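You operate a simulated robot arm through the tools that you are given. There is no shell and no other tool. Be economical: measure what you need, move in short steps, check, and stop when the job is done.

You are at the controls of a simulated robot arm. One attempt, no reset.

JOB
Clamp the blue-ended block and brush a patch of paste on its top.
Fine: the block lies in the flat vice already; pale green paste from the blue pot, by the small brush with the green back, on the bare steel of the top; the brush goes back to its spot; leave the stop and the other blocks. Set down upright: small brush with the green back. A coat counts when it lies all over at full strength: go over it till it gets no stronger.
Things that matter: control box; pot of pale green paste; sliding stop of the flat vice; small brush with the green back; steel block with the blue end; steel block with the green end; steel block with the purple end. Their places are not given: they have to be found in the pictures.

It is judged by the outcome, as a careful person would: the job done as asked, and still so three seconds after it is handed in. It fails if anything else is knocked over, pushed out of place, dropped, spilled or broken.

ROBOT AND FRAMES
A 6-joint arm with a two-finger parallel gripper, fixed in place. Base frame: the origin is at the foot of the arm, x ahead of it, y to its left, z up; the work surface is at about z = 86.8. Readings come in cm, degrees, newtons and seconds.
With the tool pointing down near the work surface it reaches from about 26 to 68 cm from the base axis. Its first joint turns from -66.0 to 66.0 degrees. Payload 2.9 kg.
The tool frame sits at the grasp point between the pads (the TCP): z along the fingers, y along the line on which they close. The tips reach 3 cm beyond it. Largest opening 11 cm; finger width 2, thickness 1; the body of the gripper, 4.8 by 11.2 cm, starts 5.5 cm behind the TCP.
Orientation is that of the tool frame in the base frame, as [roll, pitch, yaw] about the fixed x, y, z axes, in that order (R = Rz(yaw) Ry(pitch) Rx(roll)). With the fingers straight down and closing along the base's y, the tool's x points along the base's -x, its y along +y and its z along -z.

CONTROLS
- The arm moves only by the tool play_rows. Its arguments are lists of equal length, an entry for each row: "xyz": the shift along the tool's x, y, z in units of 250 mm (1.0 is 250 mm), a list of three; "rotation": the turn, a rotation vector about the tool's x, y, z in units of 120 degrees (1.0 is 120 degrees), a list of three; "grip": the finger opening in m, from 0 to 0.11. In form: {"xyz": [[x, y, z], ...], "rotation": [[ax, ay, az], ...], "grip": [grip, ...]}. A call has 1 to 12 rows; each row is the pose to reach, as a shift and turn from the pose commanded when the call began, along the tool's axes at that moment. A call with a number of a shift or a turn outside -1 to 1 is refused whole. Each row takes 0.2 s and may step no farther than 5 cm and 8.6 degrees from the row before; otherwise, or with a gripper value out of range, the whole call is refused. Where a pose cannot be reached the arm comes as near as it can. A force on the tool above 40 N (or 10 N above the force at the start of the call, whichever is more), or a blocked arm, ends the call early, and 0.2 s more pass. Each finger travels about 10.8 cm/s and halts on what it meets, pressing with about 24 N; the grip force reading is that of the motor and also rises with nothing between the fingers. The clock runs only during rows and for 0.2 s after the last one: add rows that repeat a pose to give the fingers time. The reply holds the time, the measured pose of the TCP, the force on the tool along the base axes, the opening and the grip force, in the units named above and with some noise, with the torque about the TCP (base axes, N m) and any sound that the robot's microphone picked up, and new pictures: "pictures" is both (left out), scene, wrist or none.
- Cameras (640 x 400 px; columns grow to the right, rows downward): "scene" is fixed at [8.89, 43.89, 139.11]; the picture's right is [-0.68, -0.73, 0.00], its down [-0.38, 0.35, -0.86] and it looks along [0.63, -0.58, -0.52] (base axes); focal length 343 px, centre (320, 200). "wrist" rides on the gripper at [7.2, 1.7, -10.3] in the tool frame; the picture's right is [-0.23, 0.97, 0.00], its down [-0.76, -0.18, -0.62] and it looks along [-0.61, -0.14, 0.78] (tool axes); focal length 222 px, centre (320, 200).
- pixel_to_xyz(camera, pixels): for up to 12 pixels [column, row] of the newest picture of that camera ("zoom" is the newest enlarged one), the place [x, y, z] in the base frame of the surface seen there, good to about 0.3 cm. The clock stands still meanwhile.
- enlarge(camera, box): a new picture of the part [left, top, right, bottom] of that camera's present view, enlarged. The clock stands still meanwhile.
- sign_off(): hands the job in; it is judged then, once.

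Keep the steps short. Do not move on a guess: measure, check each grasp and each placing, and mend mistakes. In all there are 80 turns and 200 pictures (those below and enlarged ones count). Leave the gripper open and the arm clear of the work at the hand-in unless told otherwise, and finish with a single line.

The tools are called as name(argument=value, ...) on one line, values as JSON. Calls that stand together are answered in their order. play_rows: Moves the arm, as the interface text tells. Its arguments: {"type":"object","properties":{"xyz":{"type":"array"},"rotation":{"type":"array"},"grip":{"type":"array"},"pictures":{"type":"string","enum":["both","scene","wrist","none"]}},"required":["xyz","rotation","grip"]} The other tools are called the same way: pixel_to_xyz (camera, pixels) gives the place of the surface under pixels of a picture; enlarge (camera, box) takes an enlarged picture of a part of a camera's view; sign_off () hands the job in.

At the start:

```text
t: 0.0
tool_pos: [38.64, -5.89, 117.24]
tool_rot: [180.0, 0.0, -179.9]
wrist_force: [0.4, 1.0, -0.3]
ft_torque: [0.0, -0.03, -0.03]
opening: 10.98
grip_force: 0.1
```

scene: 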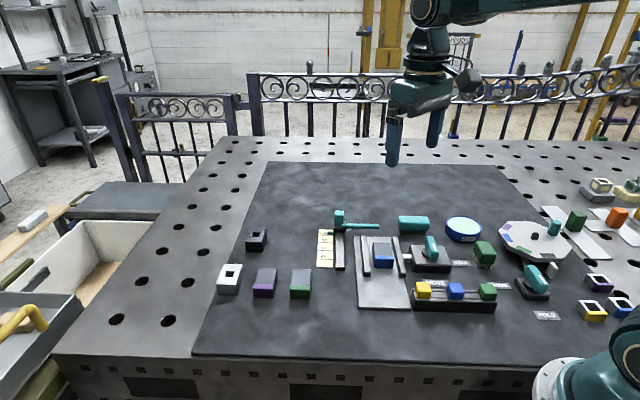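
wrist: 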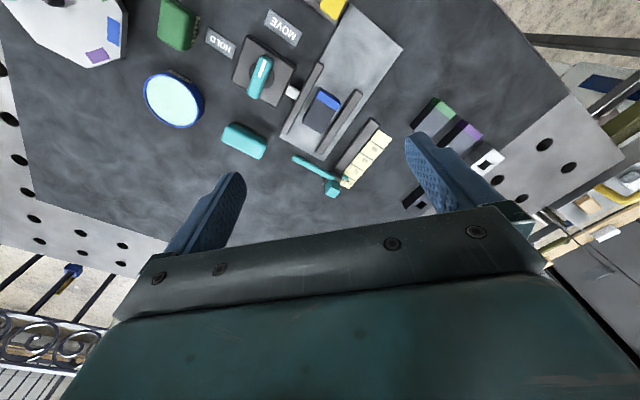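

I see the vice with the blue-ended block near scene (383,255), the pot at (463,228) and various handles. I'll enlarge both views first.

enlarge(camera="scene", box=[300, 190, 460, 320])

enlarge(camera="scene", box=[400, 190, 600, 320])

enlarge(camera="wrist", box=[200, 0, 460, 210])

```text
3.08 times, centred on (380, 255) of scene
```

zoom: 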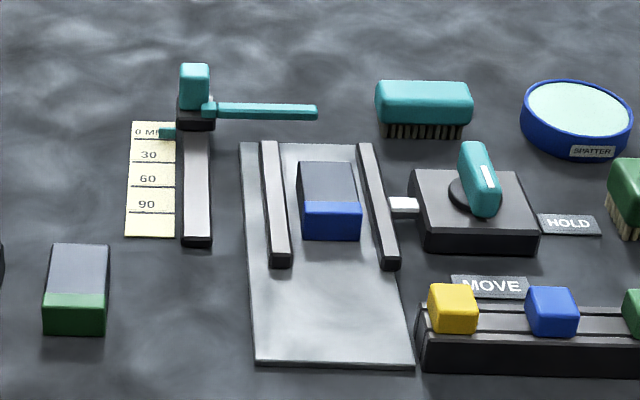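

```text
3.08 times, centred on (500, 255) of scene
```

zoom: 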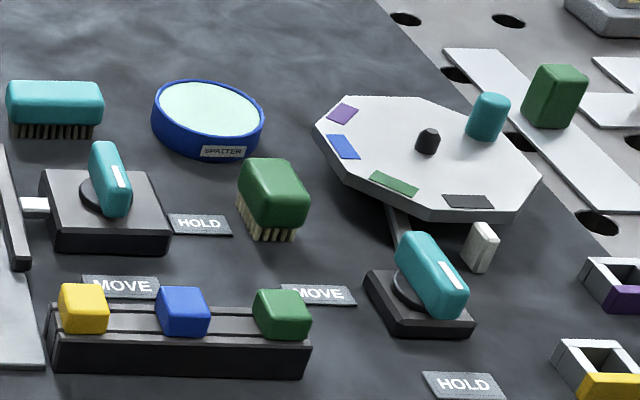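

```text
1.90 times, centred on (330, 105) of wrist
```

zoom: 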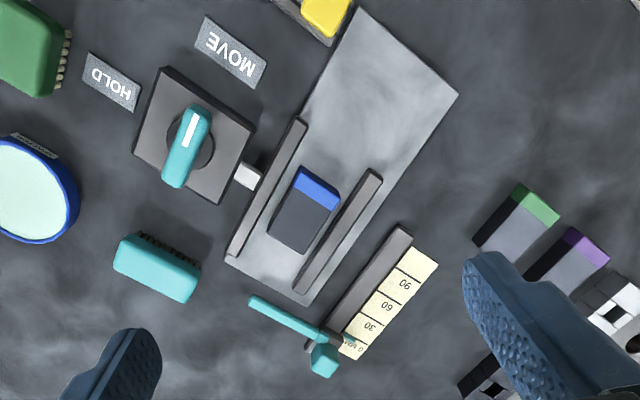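

I'll measure the lever, its labels, brushes, pot, block and vice jaws from the current pictures.

pixel_to_xyz(camera="scene", pixels=[[428, 239], [435, 254], [427, 250], [442, 247], [461, 263], [440, 278], [412, 252], [413, 271], [452, 268], [415, 247], [448, 248], [401, 257]])

pixel_to_xyz(camera="scene", pixels=[[476, 246], [490, 242], [494, 253], [484, 254], [485, 266], [476, 262], [462, 227], [448, 222], [479, 227], [462, 217], [461, 238], [466, 243]])

pixel_to_xyz(camera="scene", pixels=[[375, 244], [390, 244], [392, 256], [377, 256], [383, 250], [391, 268], [377, 268], [366, 240], [370, 272], [390, 240], [397, 272], [366, 300]])

pixel_to_xyz(camera="wrist", pixels=[[267, 57], [252, 97], [260, 75], [222, 42], [283, 27], [175, 20], [188, 22], [175, 48], [173, 97], [321, 110], [327, 100], [314, 125]])

```text
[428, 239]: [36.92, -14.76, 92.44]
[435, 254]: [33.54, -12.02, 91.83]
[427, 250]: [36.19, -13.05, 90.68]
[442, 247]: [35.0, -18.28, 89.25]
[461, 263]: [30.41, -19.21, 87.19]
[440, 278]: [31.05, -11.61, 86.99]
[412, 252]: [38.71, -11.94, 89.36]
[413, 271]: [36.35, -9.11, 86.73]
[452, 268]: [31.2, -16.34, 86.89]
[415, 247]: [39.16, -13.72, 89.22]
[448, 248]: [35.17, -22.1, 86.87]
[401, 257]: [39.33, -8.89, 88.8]
```

```text
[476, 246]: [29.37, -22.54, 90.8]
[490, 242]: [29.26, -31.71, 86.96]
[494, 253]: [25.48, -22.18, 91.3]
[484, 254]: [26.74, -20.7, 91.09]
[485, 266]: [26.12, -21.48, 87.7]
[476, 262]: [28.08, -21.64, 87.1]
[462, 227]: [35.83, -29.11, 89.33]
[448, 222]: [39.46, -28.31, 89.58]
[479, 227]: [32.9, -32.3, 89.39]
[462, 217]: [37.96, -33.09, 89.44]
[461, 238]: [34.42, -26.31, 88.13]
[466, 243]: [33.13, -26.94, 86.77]
```

```text
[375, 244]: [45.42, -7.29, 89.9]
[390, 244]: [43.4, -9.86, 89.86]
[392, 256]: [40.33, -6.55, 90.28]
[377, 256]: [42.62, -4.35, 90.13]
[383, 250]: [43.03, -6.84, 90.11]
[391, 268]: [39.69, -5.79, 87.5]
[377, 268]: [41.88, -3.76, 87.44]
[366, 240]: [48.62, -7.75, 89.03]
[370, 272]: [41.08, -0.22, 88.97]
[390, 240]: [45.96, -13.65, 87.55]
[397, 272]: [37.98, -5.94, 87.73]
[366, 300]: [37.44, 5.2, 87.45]
```

```text
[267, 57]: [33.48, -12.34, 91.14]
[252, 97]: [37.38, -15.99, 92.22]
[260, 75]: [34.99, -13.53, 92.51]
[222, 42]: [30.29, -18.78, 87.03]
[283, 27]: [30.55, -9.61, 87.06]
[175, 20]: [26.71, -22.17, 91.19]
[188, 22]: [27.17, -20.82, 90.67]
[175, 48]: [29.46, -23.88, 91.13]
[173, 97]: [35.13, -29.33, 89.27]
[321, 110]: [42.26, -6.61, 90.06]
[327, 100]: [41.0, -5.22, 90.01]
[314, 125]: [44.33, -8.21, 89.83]
```

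The lever mark points at MOVE (along about 134°) and HOLD lies about 90° counter-clockwise. The green brush is at about (27.8,-22.2), the pot at (35.5,-29.5) and the block at about (43,-6.9). I'll move above the lever with the fingers turned across it and take a close look.

play_rows(xyz=[[0.02, -0.05, 0.08], [0.04, -0.11, 0.16], [0.065, -0.165, 0.24], [0.09, -0.22, 0.32], [0.11, -0.28, 0.4], [0.128, -0.328, 0.48], [0.128, -0.328, 0.48]], rotation=[[0, 0, 0.064], [0, 0, 0.128], [0, 0, 0.192], [0, 0, 0.255], [0, 0, 0.319], [0, 0, 0.383], [0, 0, 0.383]], grip=[0.11, 0.11, 0.09, 0.07, 0.05, 0.05, 0.05])

```text
t: 1.6
tool_pos: [35.3, -14.03, 105.3]
tool_rot: [-180.0, 0.0, 134.0]
wrist_force: [-1.0, -0.3, 0.2]
ft_torque: [0.01, 0.05, -0.01]
opening: 5.05
grip_force: 0.0
```

scene: 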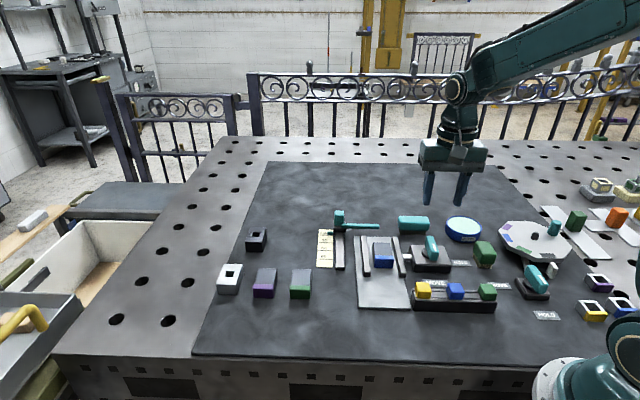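
wrist: 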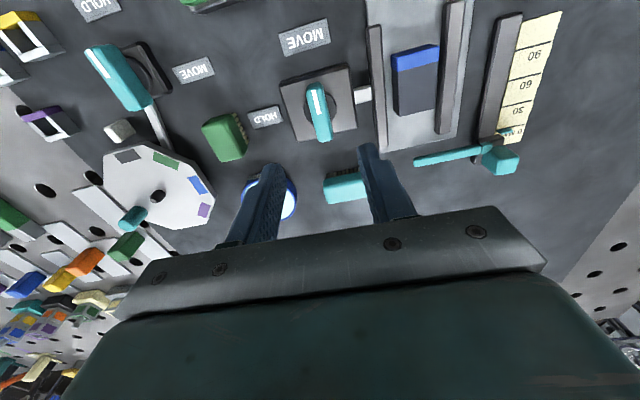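

The lever is in view at wrist (318,110). I'll enlarge and measure it more finely.

enlarge(camera="wrist", box=[180, 50, 380, 175])

pixel_to_xyz(camera="wrist", pixels=[[316, 86], [325, 138], [318, 110], [310, 100], [323, 98], [280, 82], [349, 66], [357, 128], [297, 140], [338, 100], [303, 112], [330, 90]])

```text
3.20 times, centred on (280, 112) of wrist
```

zoom: 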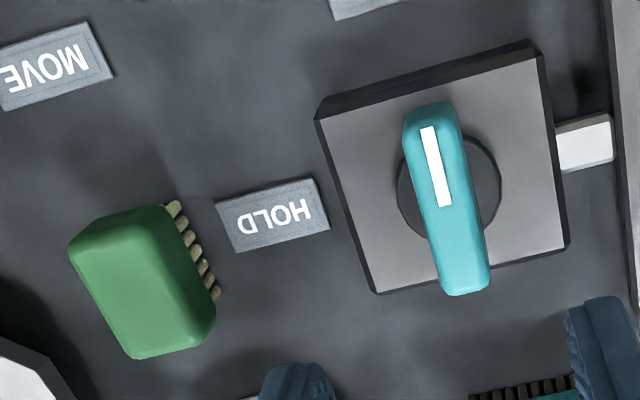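

```text
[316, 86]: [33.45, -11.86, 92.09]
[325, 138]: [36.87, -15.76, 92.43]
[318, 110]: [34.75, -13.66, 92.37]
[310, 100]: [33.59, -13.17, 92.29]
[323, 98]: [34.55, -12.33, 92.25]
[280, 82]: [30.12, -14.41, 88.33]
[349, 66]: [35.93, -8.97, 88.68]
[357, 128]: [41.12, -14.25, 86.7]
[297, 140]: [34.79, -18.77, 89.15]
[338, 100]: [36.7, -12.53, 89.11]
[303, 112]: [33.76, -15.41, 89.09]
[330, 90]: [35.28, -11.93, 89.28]
```

The pivot is at about (35.3,-14.05), right under the TCP. I'll go down astride the lever, tips about 0.5 cm above the box top, and close.

play_rows(xyz=[[0, 0, 0.15], [0, 0, 0.3], [0, 0, 0.42], [0, 0, 0.5], [0, 0, 0.5], [0, 0, 0.5], [0, 0, 0.5]], rotation=[[0, 0, 0.01], [0, 0, 0.02], [0, 0, 0.02], [0, 0, 0.02], [0, 0, 0.02], [0, 0, 0.02], [0, 0, 0.02]], grip=[0.05, 0.05, 0.05, 0.05, 0.03, 0.01, 0.01])

```text
t: 3.2
tool_pos: [35.17, -13.91, 92.74]
tool_rot: [-179.9, 0.0, 131.6]
wrist_force: [-7.2, -6.9, -3.9]
ft_torque: [-0.61, -0.67, 0.7]
opening: 1.88
grip_force: 45.6
```

scene: 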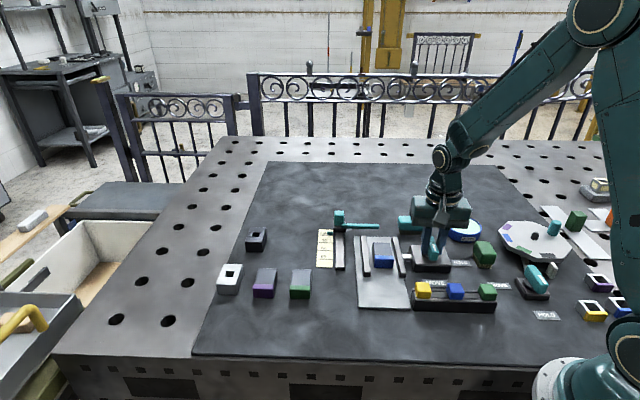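
wrist: 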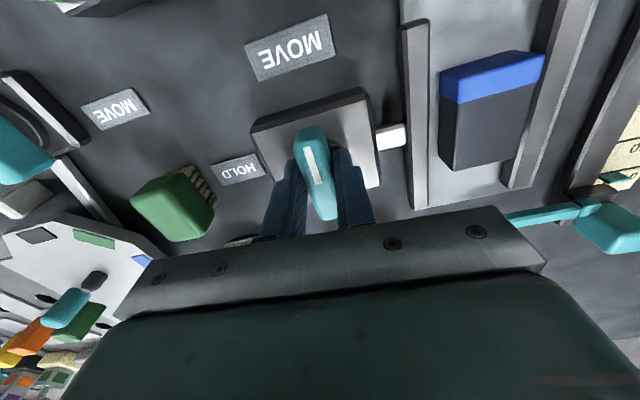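

The lever is gripped (opening 1.88), with a small side load. I'll ease the offset and turn the first half counter-clockwise.

play_rows(xyz=[[0, -0.006, 0], [0, -0.006, 0], [0, -0.006, 0], [0, -0.006, 0], [0, -0.006, 0], [0, -0.006, 0], [0, -0.006, 0]], rotation=[[0, 0, 0], [0, 0, -0.06], [0, 0, -0.12], [0, 0, -0.18], [0, 0, -0.24], [0, 0, -0.3], [0, 0, -0.36]], grip=[0.01, 0.01, 0.01, 0.01, 0.01, 0.01, 0.01], pictures="wrist")

```text
t: 4.8
tool_pos: [35.14, -14.07, 92.81]
tool_rot: [-179.9, -0.1, 175.0]
wrist_force: [0.1, 1.5, -36.1]
ft_torque: [-0.11, -0.53, 0.01]
opening: 1.78
grip_force: 45.5
```

wrist: 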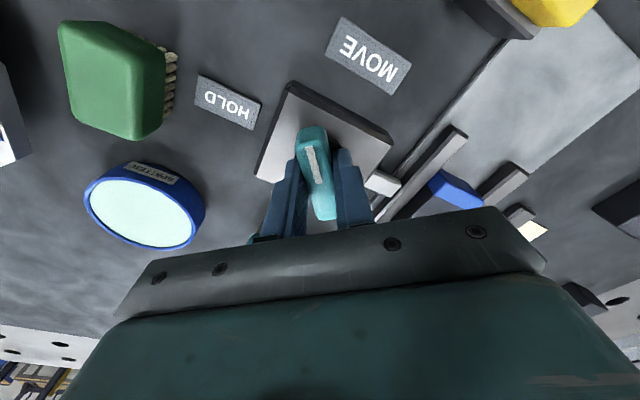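

The lever follows (yaw 175°), but there's a 36 N vertical load. I'll release in place to relieve it and look.

play_rows(xyz=[[0, 0, 0], [0, 0, 0], [0, 0, 0]], rotation=[[0, 0, 0], [0, 0, 0], [0, 0, 0]], grip=[0.03, 0.04, 0.04], pictures="wrist")

```text
t: 5.6
tool_pos: [35.2, -14.02, 92.85]
tool_rot: [179.9, -0.1, 174.8]
wrist_force: [-0.2, 0.6, -0.2]
ft_torque: [-0.03, 0.01, 0.0]
opening: 4.01
grip_force: 0.1
```

wrist: 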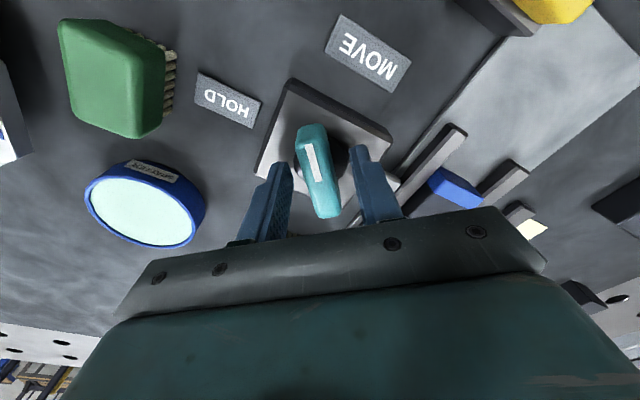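

The load is gone and the lever stayed put. I'll regrip and turn the rest.

play_rows(xyz=[[0, 0, 0], [0, 0, 0], [0, 0, 0], [0, 0, 0], [0, 0, 0], [0, 0, 0], [0, 0, 0], [0, 0, 0], [0, 0, 0]], rotation=[[0, 0, 0], [0, 0, 0], [0, 0, -0.06], [0, 0, -0.12], [0, 0, -0.18], [0, 0, -0.24], [0, 0, -0.3], [0, 0, -0.35], [0, 0, -0.4]], grip=[0.01, 0.01, 0.01, 0.01, 0.01, 0.01, 0.01, 0.01, 0.01])

```text
t: 7.6
tool_pos: [35.25, -14.13, 92.78]
tool_rot: [-180.0, 0.0, -137.1]
wrist_force: [1.0, -7.1, 7.7]
ft_torque: [0.11, 0.74, 0.05]
opening: 1.8
grip_force: 44.6
```

scene: 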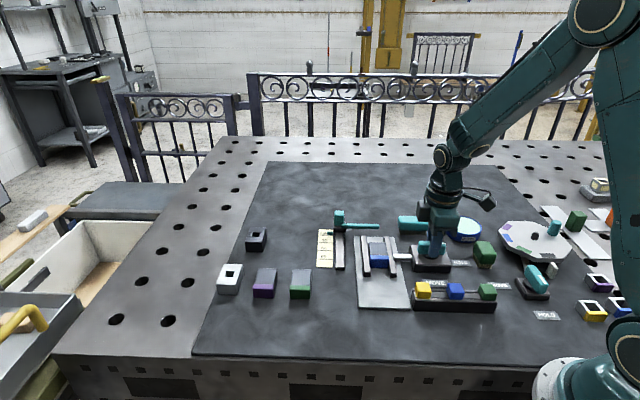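
wrist: 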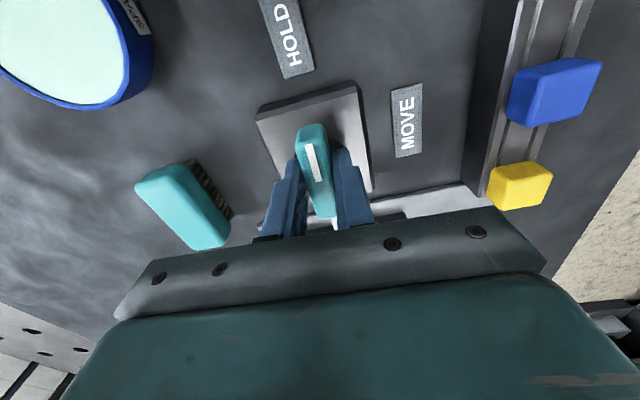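

The lever points at HOLD and the jaw has moved in. I'll release, rise and check the clamp.

play_rows(xyz=[[0, 0, 0], [0, 0, 0], [0, 0, -0.1], [0, 0, -0.25], [0, 0, -0.42]], rotation=[[0, 0, 0], [0, 0, 0], [0, 0, 0], [0, 0, 0.06], [0, 0, 0.12]], grip=[0.03, 0.04, 0.05, 0.06, 0.07])

enlarge(camera="scene", box=[330, 210, 500, 320])

enlarge(camera="wrist", box=[200, 30, 460, 200])

```text
t: 8.8
tool_pos: [35.26, -13.89, 103.26]
tool_rot: [179.9, -0.1, -151.7]
wrist_force: [0.0, -0.4, -0.6]
ft_torque: [0.0, 0.01, -0.03]
opening: 7.0
grip_force: 0.1
```

scene: 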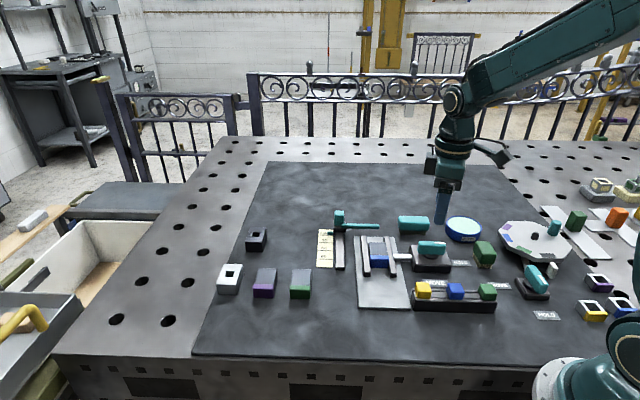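
wrist: 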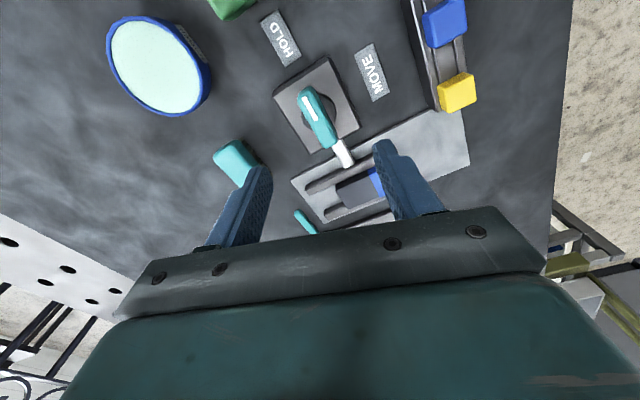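

```text
3.64 times, centred on (415, 265) of scene
```

zoom: 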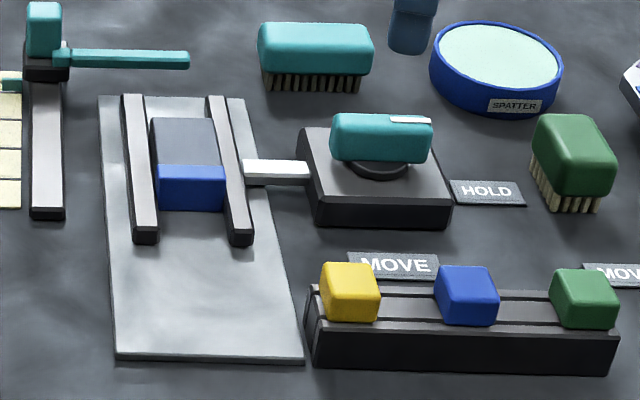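

```text
2.35 times, centred on (330, 115) of wrist
```

zoom: 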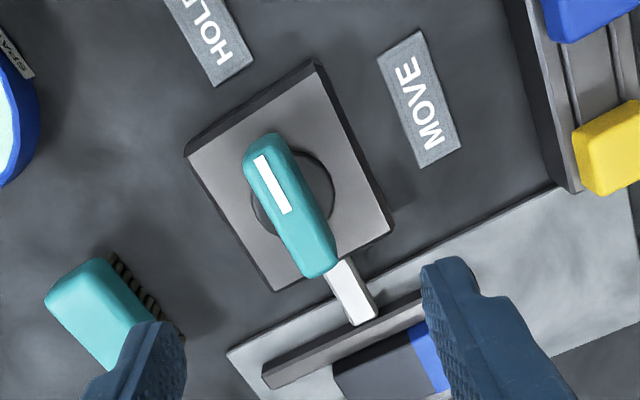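

The block is held between both jaws, and the mark is at HOLD. Now I'll measure the green brush and the rest in the zoomed scene picture.

enlarge(camera="scene", box=[430, 210, 530, 280])

pixel_to_xyz(camera="scene", pixels=[[374, 243], [386, 243], [388, 254], [375, 254], [381, 249], [367, 262], [393, 262], [383, 264]])

```text
5.71 times, centred on (480, 245) of scene
```

zoom: 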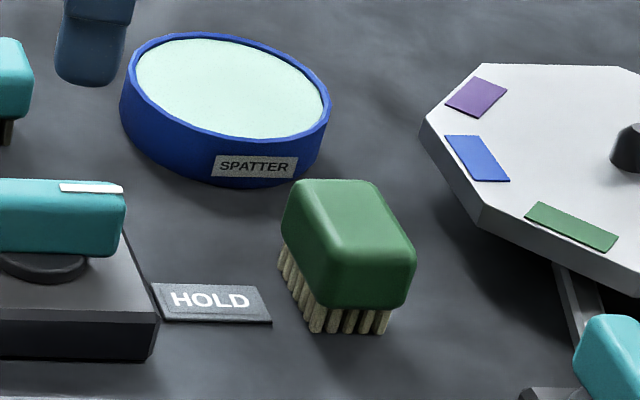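

```text
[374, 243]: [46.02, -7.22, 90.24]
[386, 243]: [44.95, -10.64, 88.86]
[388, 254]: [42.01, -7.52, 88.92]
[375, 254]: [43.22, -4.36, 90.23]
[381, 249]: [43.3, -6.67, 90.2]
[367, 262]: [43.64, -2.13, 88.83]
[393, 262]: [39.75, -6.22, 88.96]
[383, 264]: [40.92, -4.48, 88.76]
```

pixel_to_xyz(camera="zoom", pixels=[[300, 190], [370, 190], [405, 255], [340, 250], [350, 220], [280, 255], [315, 325], [385, 325], [335, 290], [405, 290], [290, 230], [230, 95]])

play_rows(xyz=[[0.07, -0.03, 0], [0.14, -0.05, 0], [0.21, -0.075, 0], [0.28, -0.1, 0], [0.35, -0.125, 0], [0.42, -0.15, 0], [0.42, -0.15, 0]], rotation=[[0, 0, 0.04], [0, 0, 0.08], [0, 0, 0.12], [0, 0, 0.16], [0, 0, 0.2], [0, 0, 0.23], [0, 0, 0.23]], grip=[0.07, 0.07, 0.07, 0.07, 0.07, 0.07, 0.07], pictures="wrist")

```text
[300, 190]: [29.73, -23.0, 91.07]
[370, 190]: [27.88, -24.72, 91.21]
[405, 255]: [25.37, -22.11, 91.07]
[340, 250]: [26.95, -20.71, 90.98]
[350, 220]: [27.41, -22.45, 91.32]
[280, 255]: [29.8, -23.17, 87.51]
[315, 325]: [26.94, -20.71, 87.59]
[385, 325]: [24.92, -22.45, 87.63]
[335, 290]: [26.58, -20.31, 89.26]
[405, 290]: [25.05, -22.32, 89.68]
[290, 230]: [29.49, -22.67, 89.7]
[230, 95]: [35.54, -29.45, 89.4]
```

```text
t: 10.4
tool_pos: [27.84, -22.35, 103.28]
tool_rot: [-179.9, -0.1, -179.2]
wrist_force: [-1.3, -0.2, 0.0]
ft_torque: [-0.02, -0.03, 0.03]
opening: 7.02
grip_force: 0.1
```

wrist: 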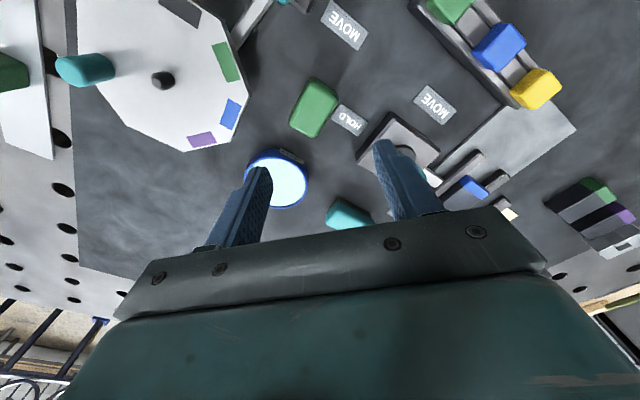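

The brush's long axis runs at about 138°, its centre is about (27.5,-22.6) and the back spans z 89.3–91.3. I'll turn the fingers across its width and look before going down.

play_rows(xyz=[[0.005, -0.003, 0.02], [0.0136, -0.01, 0.05], [0.0136, -0.01, 0.1], [0.0136, -0.01, 0.14], [0.0136, -0.01, 0.18], [0.0136, -0.01, 0.2], [0.0136, -0.01, 0.2]], rotation=[[0, 0, 0.06], [0, 0, 0.12], [0, 0, 0.18], [0, 0, 0.24], [0, 0, 0.3], [0, 0, 0.357], [0, 0, 0.357]], grip=[0.07, 0.07, 0.07, 0.06, 0.06, 0.06, 0.06], pictures="wrist")

enlarge(camera="wrist", box=[230, 40, 410, 160])

```text
t: 12.0
tool_pos: [27.49, -22.71, 98.26]
tool_rot: [-180.0, 0.0, 137.9]
wrist_force: [0.3, -0.2, -0.1]
ft_torque: [0.0, 0.01, 0.01]
opening: 5.99
grip_force: 0.0
```

wrist: 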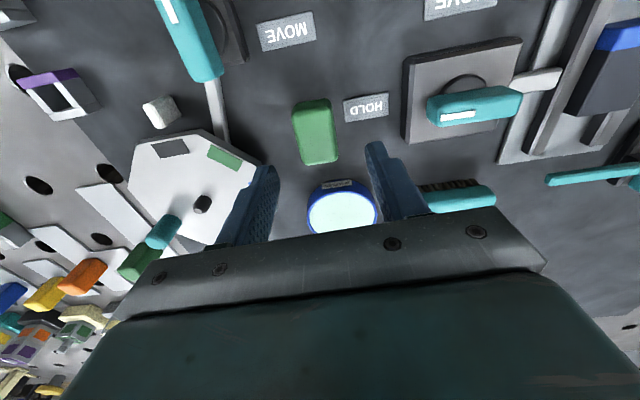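

```text
3.33 times, centred on (320, 100) of wrist
```

zoom: 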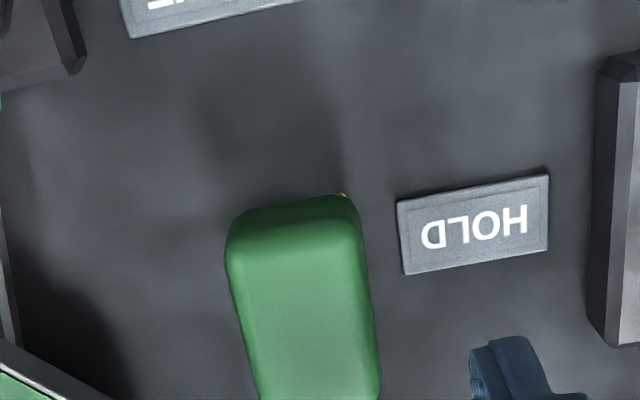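

pixel_to_xyz(camera="wrist", pixels=[[295, 108], [326, 102], [303, 160], [335, 158], [316, 130], [300, 130], [332, 128], [312, 104], [319, 161]])

```text
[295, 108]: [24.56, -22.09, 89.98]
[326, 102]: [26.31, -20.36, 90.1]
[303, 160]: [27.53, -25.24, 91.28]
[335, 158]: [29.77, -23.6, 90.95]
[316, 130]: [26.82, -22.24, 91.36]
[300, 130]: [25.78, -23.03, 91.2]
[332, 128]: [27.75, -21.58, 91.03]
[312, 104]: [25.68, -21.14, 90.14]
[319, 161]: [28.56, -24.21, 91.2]
```

Centre refined to (27.1,-22.7), axis about 135°. I'll go down so the tips reach the bottom of the back (TCP z 92.2) and close on it.

play_rows(xyz=[[0.011, -0.01, 0.08], [0.011, -0.01, 0.16], [0.011, -0.01, 0.22], [0.011, -0.01, 0.242], [0.011, -0.01, 0.242], [0.011, -0.01, 0.242], [0.011, -0.01, 0.242]], rotation=[[0, 0, 0.02], [0, 0, 0.022], [0, 0, 0.022], [0, 0, 0.022], [0, 0, 0.022], [0, 0, 0.022], [0, 0, 0.022]], grip=[0.06, 0.06, 0.06, 0.06, 0.035, 0.015, 0.015])

```text
t: 13.6
tool_pos: [27.03, -22.67, 92.26]
tool_rot: [179.9, 0.0, 135.5]
wrist_force: [0.6, -0.4, 0.1]
ft_torque: [-0.04, 0.0, -0.03]
opening: 3.3
grip_force: 23.6
```

scene: 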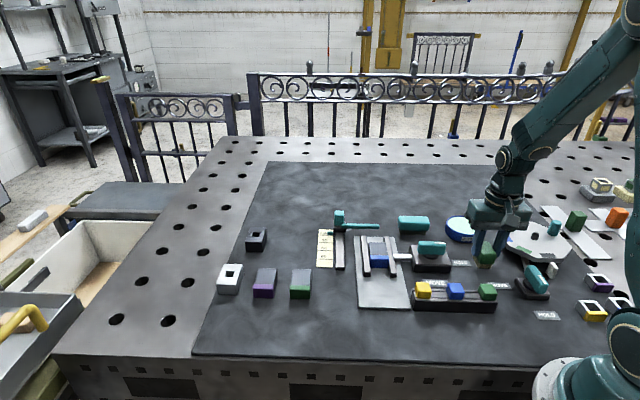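
wrist: 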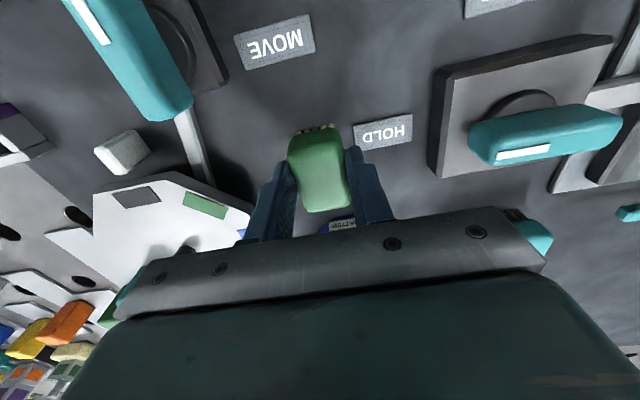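

The brush is held (3.3 cm, 24 N) at (27.03,-22.67,92.26), yaw 135.5, which I'll use for the return. I'll lift straight up and look.

play_rows(xyz=[[0, 0, -0.05], [0, 0, -0.15], [0, 0, -0.27], [0, 0, -0.36], [0, 0, -0.36]], rotation=[[0, 0, 0], [0, 0, 0], [0, 0, 0], [0, 0, 0], [0, 0, 0]], grip=[0.015, 0.015, 0.015, 0.015, 0.015])

enlarge(camera="scene", box=[410, 150, 570, 260])

enlarge(camera="wrist", box=[220, 80, 420, 260])

```text
t: 14.8
tool_pos: [26.88, -22.59, 101.33]
tool_rot: [180.0, 0.0, 135.4]
wrist_force: [-0.2, 0.0, 0.2]
ft_torque: [0.02, -0.03, 0.0]
opening: 3.32
grip_force: 23.7
```

scene: 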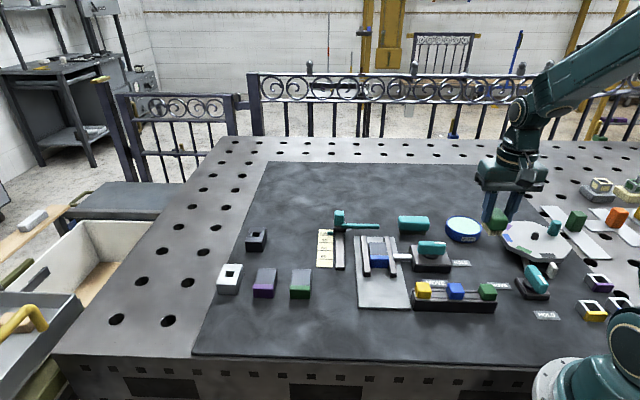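
wrist: 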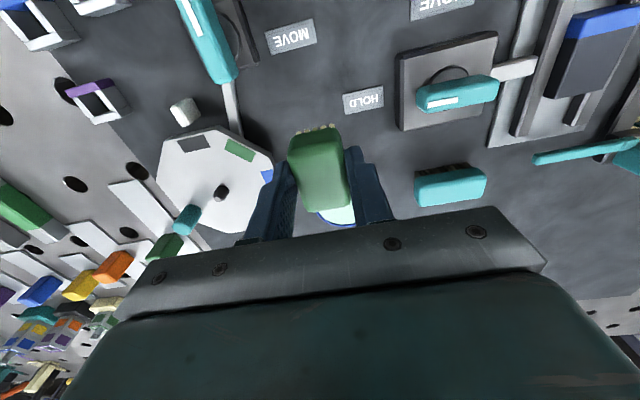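

```text
3.64 times, centred on (490, 205) of scene
```

zoom: 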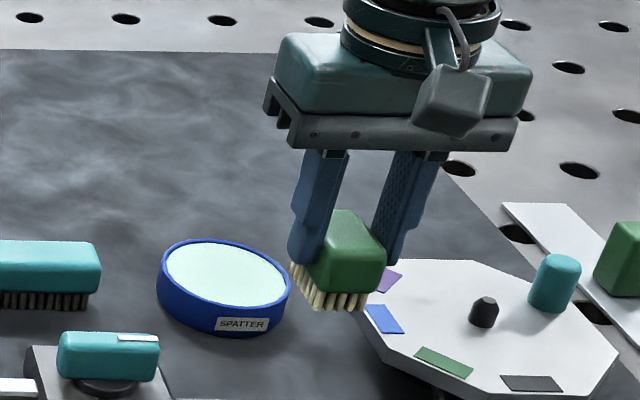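

```text
2.22 times, centred on (320, 170) of wrist
```

zoom: 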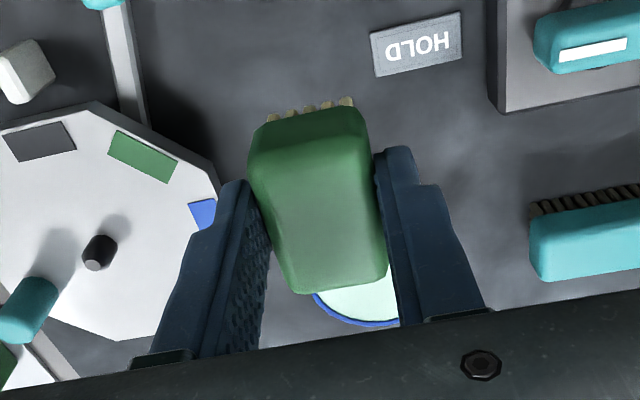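

The brush hangs straight. I'll measure its bristle ends, and re-measure the pot rim and paste level.

pixel_to_xyz(camera="scene", pixels=[[489, 233], [496, 234], [501, 234], [497, 222], [463, 227], [449, 226], [460, 237], [478, 233], [449, 218], [446, 224], [458, 240], [460, 216]])

```text
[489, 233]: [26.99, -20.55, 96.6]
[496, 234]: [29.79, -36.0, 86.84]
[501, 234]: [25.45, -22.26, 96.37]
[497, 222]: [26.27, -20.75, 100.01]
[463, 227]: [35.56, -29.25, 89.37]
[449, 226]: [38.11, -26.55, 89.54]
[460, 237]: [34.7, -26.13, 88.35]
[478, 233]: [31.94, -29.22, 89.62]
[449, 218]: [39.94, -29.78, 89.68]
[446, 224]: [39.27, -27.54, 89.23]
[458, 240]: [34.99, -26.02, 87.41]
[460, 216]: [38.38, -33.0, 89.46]
```

Bristle ends hang about 5.4 cm below the TCP, the paste surface is at z≈89.4 and the pot centre is (35.6,-29.6). I'll move above the pot.

play_rows(xyz=[[-0.05, 0.005, 0], [-0.12, 0.012, 0], [-0.2, 0.02, 0], [-0.28, 0.028, 0], [-0.36, 0.036, 0], [-0.42, 0.042, 0], [-0.445, 0.045, 0], [-0.445, 0.045, 0.1], [-0.445, 0.045, 0.1]], rotation=[[0, 0, 0], [0, 0, 0], [0, 0, 0], [0, 0, 0], [0, 0, 0], [0, 0, 0], [0, 0, 0], [0, 0, 0], [0, 0, 0]], grip=[0.015, 0.015, 0.015, 0.015, 0.015, 0.015, 0.015, 0.015, 0.015])

enlarge(camera="scene", box=[410, 180, 530, 265])

enlarge(camera="wrist", box=[220, 60, 420, 240])

```text
t: 16.8
tool_pos: [35.63, -29.53, 98.86]
tool_rot: [180.0, -0.1, 135.4]
wrist_force: [0.2, 0.2, 0.1]
ft_torque: [0.0, -0.02, 0.0]
opening: 3.29
grip_force: 24.3
```

scene: 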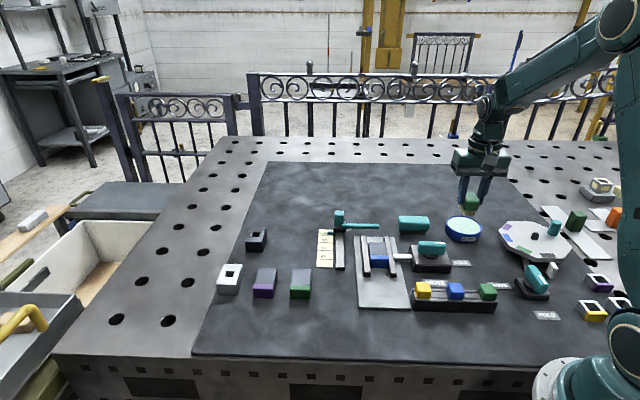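
wrist: 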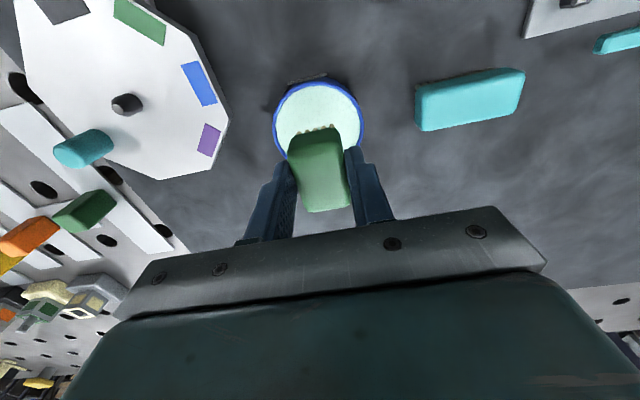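

```text
4.71 times, centred on (470, 222) of scene
```

zoom: 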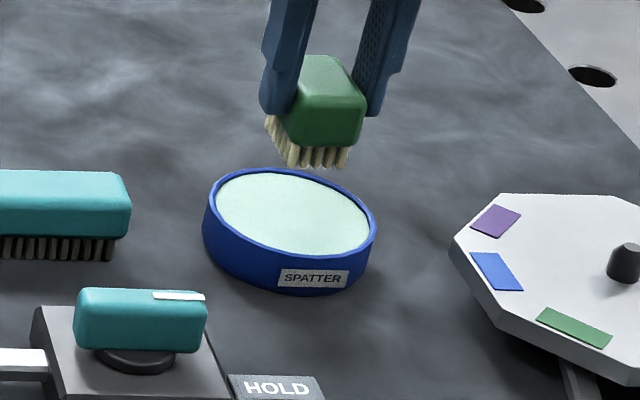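

```text
2.22 times, centred on (320, 150) of wrist
```

zoom: 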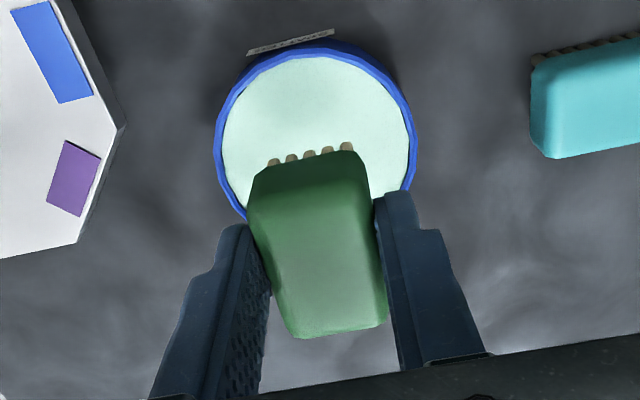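

The pot rim is clearly visible, so I'll measure it to confirm centring.

pixel_to_xyz(camera="zoom", pixels=[[219, 140], [413, 140], [320, 54], [238, 90], [396, 90], [300, 100], [270, 162], [348, 147], [240, 210], [408, 185]])

```text
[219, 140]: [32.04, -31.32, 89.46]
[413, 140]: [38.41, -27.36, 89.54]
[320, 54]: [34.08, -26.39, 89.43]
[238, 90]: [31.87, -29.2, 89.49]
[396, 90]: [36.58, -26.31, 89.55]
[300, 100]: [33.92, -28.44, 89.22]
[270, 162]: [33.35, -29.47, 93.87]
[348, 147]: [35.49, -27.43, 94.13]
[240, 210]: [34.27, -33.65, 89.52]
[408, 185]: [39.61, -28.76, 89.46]
```

The pot centre is (35.7,-30.0), inner radius about 3.6, so the brush fits with room. I'll dip slowly, about 0.4 cm into the paste.

play_rows(xyz=[[-0.014, -0.01, 0.04], [-0.014, -0.01, 0.08], [-0.014, -0.01, 0.12], [-0.014, -0.01, 0.15], [-0.014, -0.01, 0.165], [-0.014, -0.01, 0.178], [-0.014, -0.01, 0.178]], rotation=[[0, 0, 0], [0, 0, 0], [0, 0, 0], [0, 0, 0], [0, 0, 0], [0, 0, 0], [0, 0, 0]], grip=[0.015, 0.015, 0.015, 0.015, 0.015, 0.015, 0.015])

enlarge(camera="scene", box=[410, 180, 530, 265])

```text
t: 18.4
tool_pos: [35.86, -30.21, 94.47]
tool_rot: [179.9, 0.3, 135.3]
wrist_force: [-2.1, -0.3, 21.1]
ft_torque: [-0.05, 0.0, 0.0]
opening: 3.3
grip_force: 24.4
```

scene: 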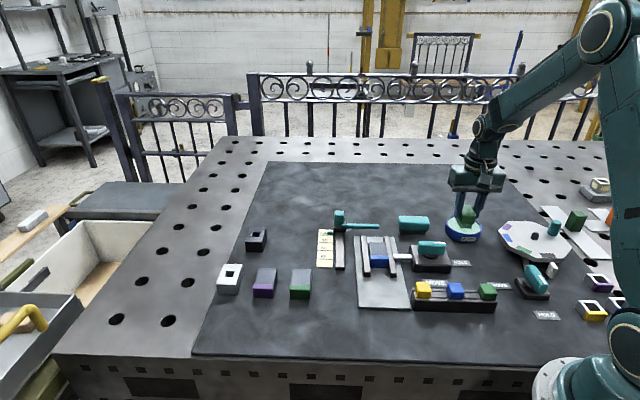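
wrist: 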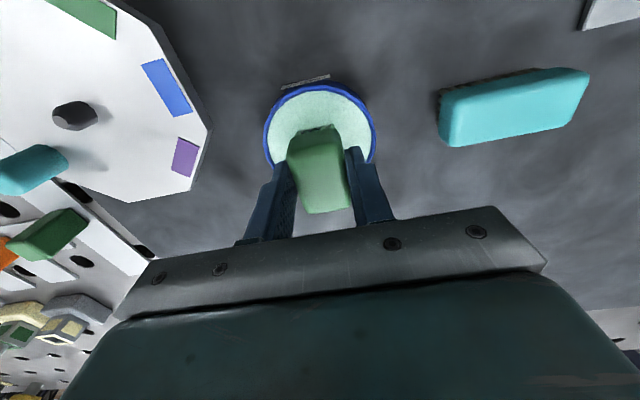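

```text
4.71 times, centred on (470, 222) of scene
```

zoom: 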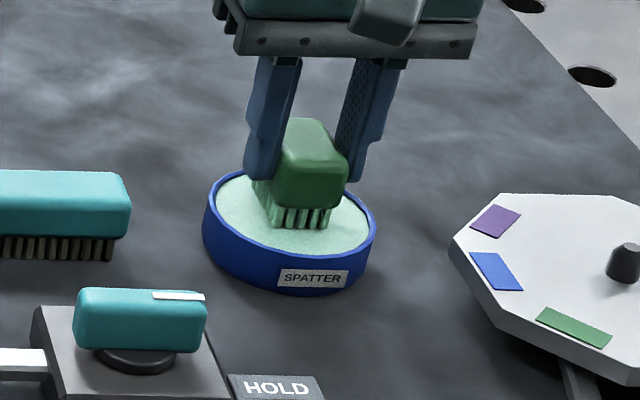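

The bristles have taken the green and the force reads 21 N, so they're loaded. I'll raise them out and look.

play_rows(xyz=[[0, 0, -0.02], [0, 0, -0.06], [0, 0, -0.12], [0, 0, -0.2], [0, 0, -0.26], [0, 0, -0.26]], rotation=[[0, 0, 0], [0, 0, 0], [0, 0, 0], [0, 0, 0], [0, 0, 0], [0, 0, 0]], grip=[0.015, 0.015, 0.015, 0.015, 0.015, 0.015])

enlarge(camera="scene", box=[410, 170, 530, 255])

enlarge(camera="scene", box=[345, 225, 425, 280])

pixel_to_xyz(camera="zoom", pixels=[[240, 100], [330, 100], [345, 185], [245, 190], [290, 140], [250, 230], [345, 230], [230, 120], [340, 140]])

```text
t: 19.8
tool_pos: [35.93, -30.18, 100.72]
tool_rot: [-180.0, 0.0, 135.5]
wrist_force: [-0.2, 0.3, -0.7]
ft_torque: [0.02, 0.01, 0.02]
opening: 3.3
grip_force: 24.2
```

scene: 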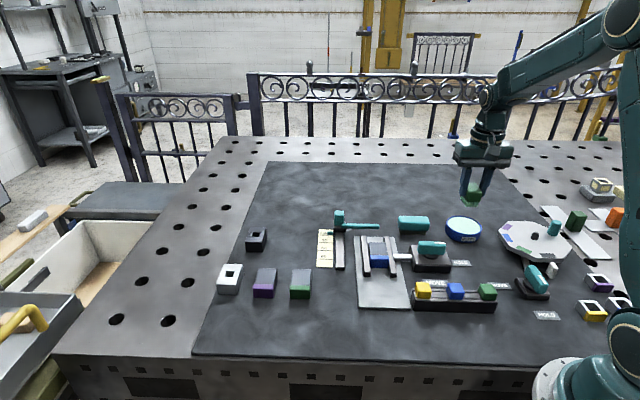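
wrist: 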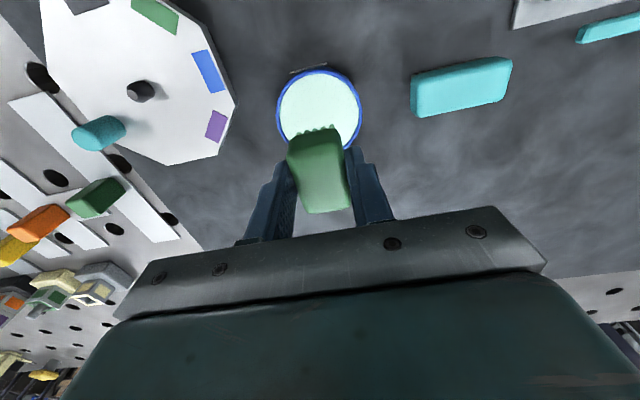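

```text
4.71 times, centred on (470, 212) of scene
```

zoom: 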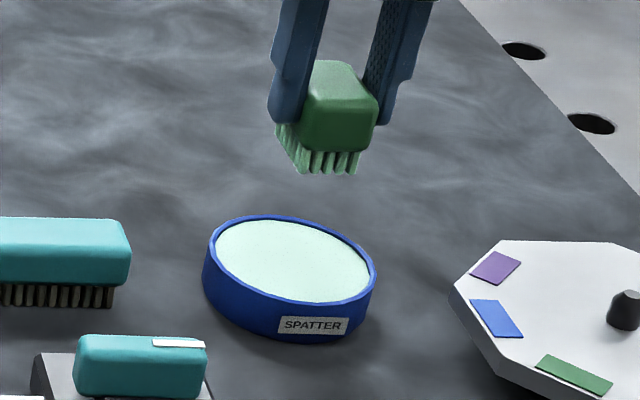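

```text
7.27 times, centred on (385, 252) of scene
```

zoom: 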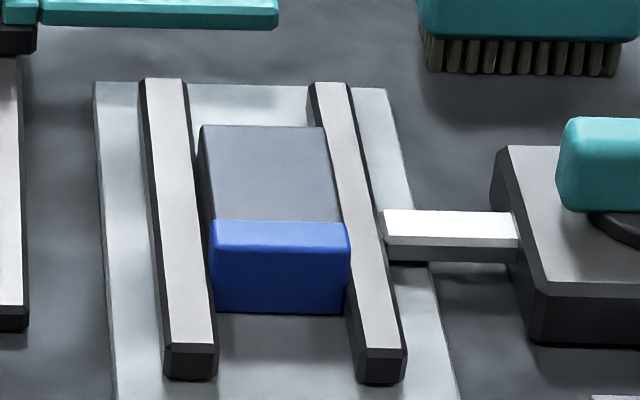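

```text
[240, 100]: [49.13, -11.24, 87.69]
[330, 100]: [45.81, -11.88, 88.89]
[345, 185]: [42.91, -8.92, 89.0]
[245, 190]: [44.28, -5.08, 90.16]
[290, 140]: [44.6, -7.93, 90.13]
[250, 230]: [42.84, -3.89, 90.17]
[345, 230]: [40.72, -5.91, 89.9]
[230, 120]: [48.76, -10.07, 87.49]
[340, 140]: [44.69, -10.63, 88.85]
```

The bristles are coated. Now I'll measure the corners of the bare steel top.

pixel_to_xyz(camera="zoom", pixels=[[207, 130], [320, 131], [336, 217], [219, 217], [275, 170], [220, 224], [342, 226], [345, 244], [218, 246], [265, 129], [275, 217]])

```text
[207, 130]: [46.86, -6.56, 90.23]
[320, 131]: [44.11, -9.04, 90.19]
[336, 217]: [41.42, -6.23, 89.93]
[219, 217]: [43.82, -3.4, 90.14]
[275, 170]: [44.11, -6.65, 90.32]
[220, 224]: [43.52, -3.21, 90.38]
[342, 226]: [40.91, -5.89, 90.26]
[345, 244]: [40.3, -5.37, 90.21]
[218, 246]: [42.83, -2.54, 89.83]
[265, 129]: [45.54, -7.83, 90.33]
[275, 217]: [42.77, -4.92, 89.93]
```

Steel top: centre (44.05,-6.31), about 3.7 × 4.3 cm, axis 134°, z≈90.2, with the blue boundary about 2.2 cm from centre toward the blue end. I'll carry the brush over it at a safe height.

play_rows(xyz=[[0.02, 0.03, -0.05], [0.05, 0.1, -0.05], [0.09, 0.18, -0.05], [0.13, 0.27, -0.05], [0.18, 0.37, -0.05], [0.23, 0.47, -0.05], [0.28, 0.57, -0.05], [0.325, 0.67, -0.05], [0.365, 0.76, -0.05], [0.4, 0.84, -0.05], [0.438, 0.908, -0.05], [0.438, 0.908, -0.05]], rotation=[[0, 0, 0], [0, 0, 0], [0, 0, 0], [0, 0, 0], [0, 0, 0], [0, 0, 0], [0, 0, 0], [0, 0, 0], [0, 0, 0], [0, 0, 0], [0, 0, 0.01], [0, 0, 0.01]], grip=[0.015, 0.015, 0.015, 0.015, 0.015, 0.015, 0.015, 0.015, 0.015, 0.015, 0.015, 0.015])

enlarge(camera="scene", box=[335, 180, 445, 280])

enlarge(camera="wrist", box=[220, 50, 420, 230])

```text
t: 22.4
tool_pos: [43.99, -6.29, 102.01]
tool_rot: [-180.0, 0.0, 134.1]
wrist_force: [0.1, 0.5, -1.0]
ft_torque: [0.03, 0.01, -0.03]
opening: 3.3
grip_force: 23.8
```

scene: 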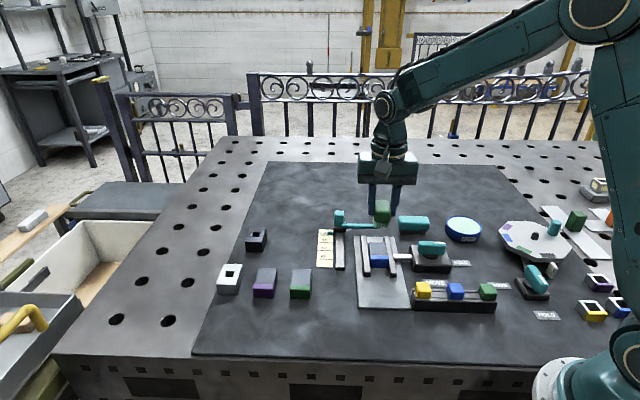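
wrist: 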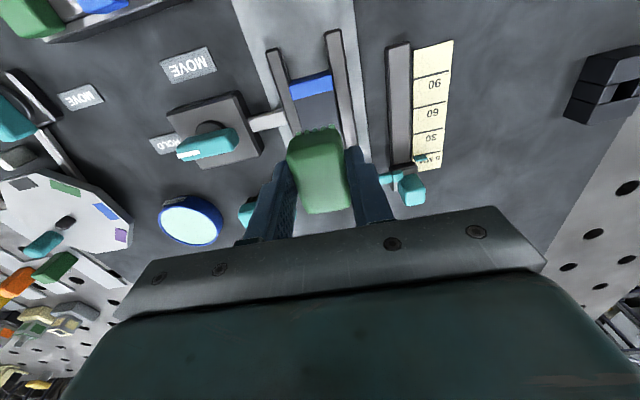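

```text
4.00 times, centred on (390, 230) of scene
```

zoom: 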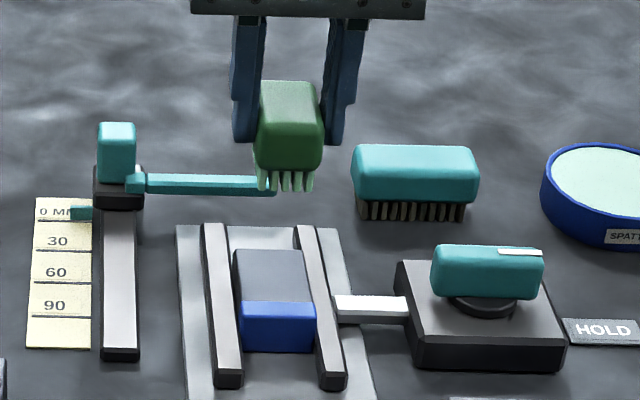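

```text
2.22 times, centred on (320, 140) of wrist
```

zoom: 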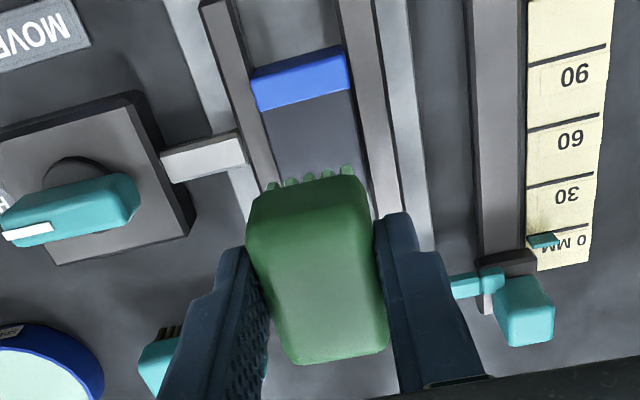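

The stop's teal bar runs behind the block and the brush will come down near it. I'll measure its height and place, plus the bristle front edge.

pixel_to_xyz(camera="scene", pixels=[[339, 213], [335, 220], [350, 226], [360, 225], [372, 226], [376, 227], [340, 232], [383, 247], [372, 245], [386, 245]])

pixel_to_xyz(camera="zoom", pixels=[[270, 188], [294, 184], [346, 172], [258, 107], [350, 88], [300, 130], [280, 200], [355, 180], [465, 285], [515, 310], [270, 140], [350, 120]])

```text
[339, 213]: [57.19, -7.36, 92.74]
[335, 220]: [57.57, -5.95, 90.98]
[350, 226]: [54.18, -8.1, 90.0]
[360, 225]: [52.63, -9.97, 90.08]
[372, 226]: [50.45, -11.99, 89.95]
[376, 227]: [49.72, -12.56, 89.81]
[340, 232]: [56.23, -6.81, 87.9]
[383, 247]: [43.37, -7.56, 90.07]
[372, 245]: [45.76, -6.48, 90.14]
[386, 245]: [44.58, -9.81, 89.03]
```

```text
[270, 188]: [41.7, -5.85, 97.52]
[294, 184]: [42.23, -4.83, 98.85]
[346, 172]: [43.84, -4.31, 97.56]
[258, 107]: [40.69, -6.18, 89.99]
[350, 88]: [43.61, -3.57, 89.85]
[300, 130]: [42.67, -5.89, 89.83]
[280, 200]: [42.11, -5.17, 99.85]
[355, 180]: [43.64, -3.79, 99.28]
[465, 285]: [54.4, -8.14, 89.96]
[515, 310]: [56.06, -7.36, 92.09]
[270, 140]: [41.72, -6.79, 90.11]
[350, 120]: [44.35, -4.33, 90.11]
```

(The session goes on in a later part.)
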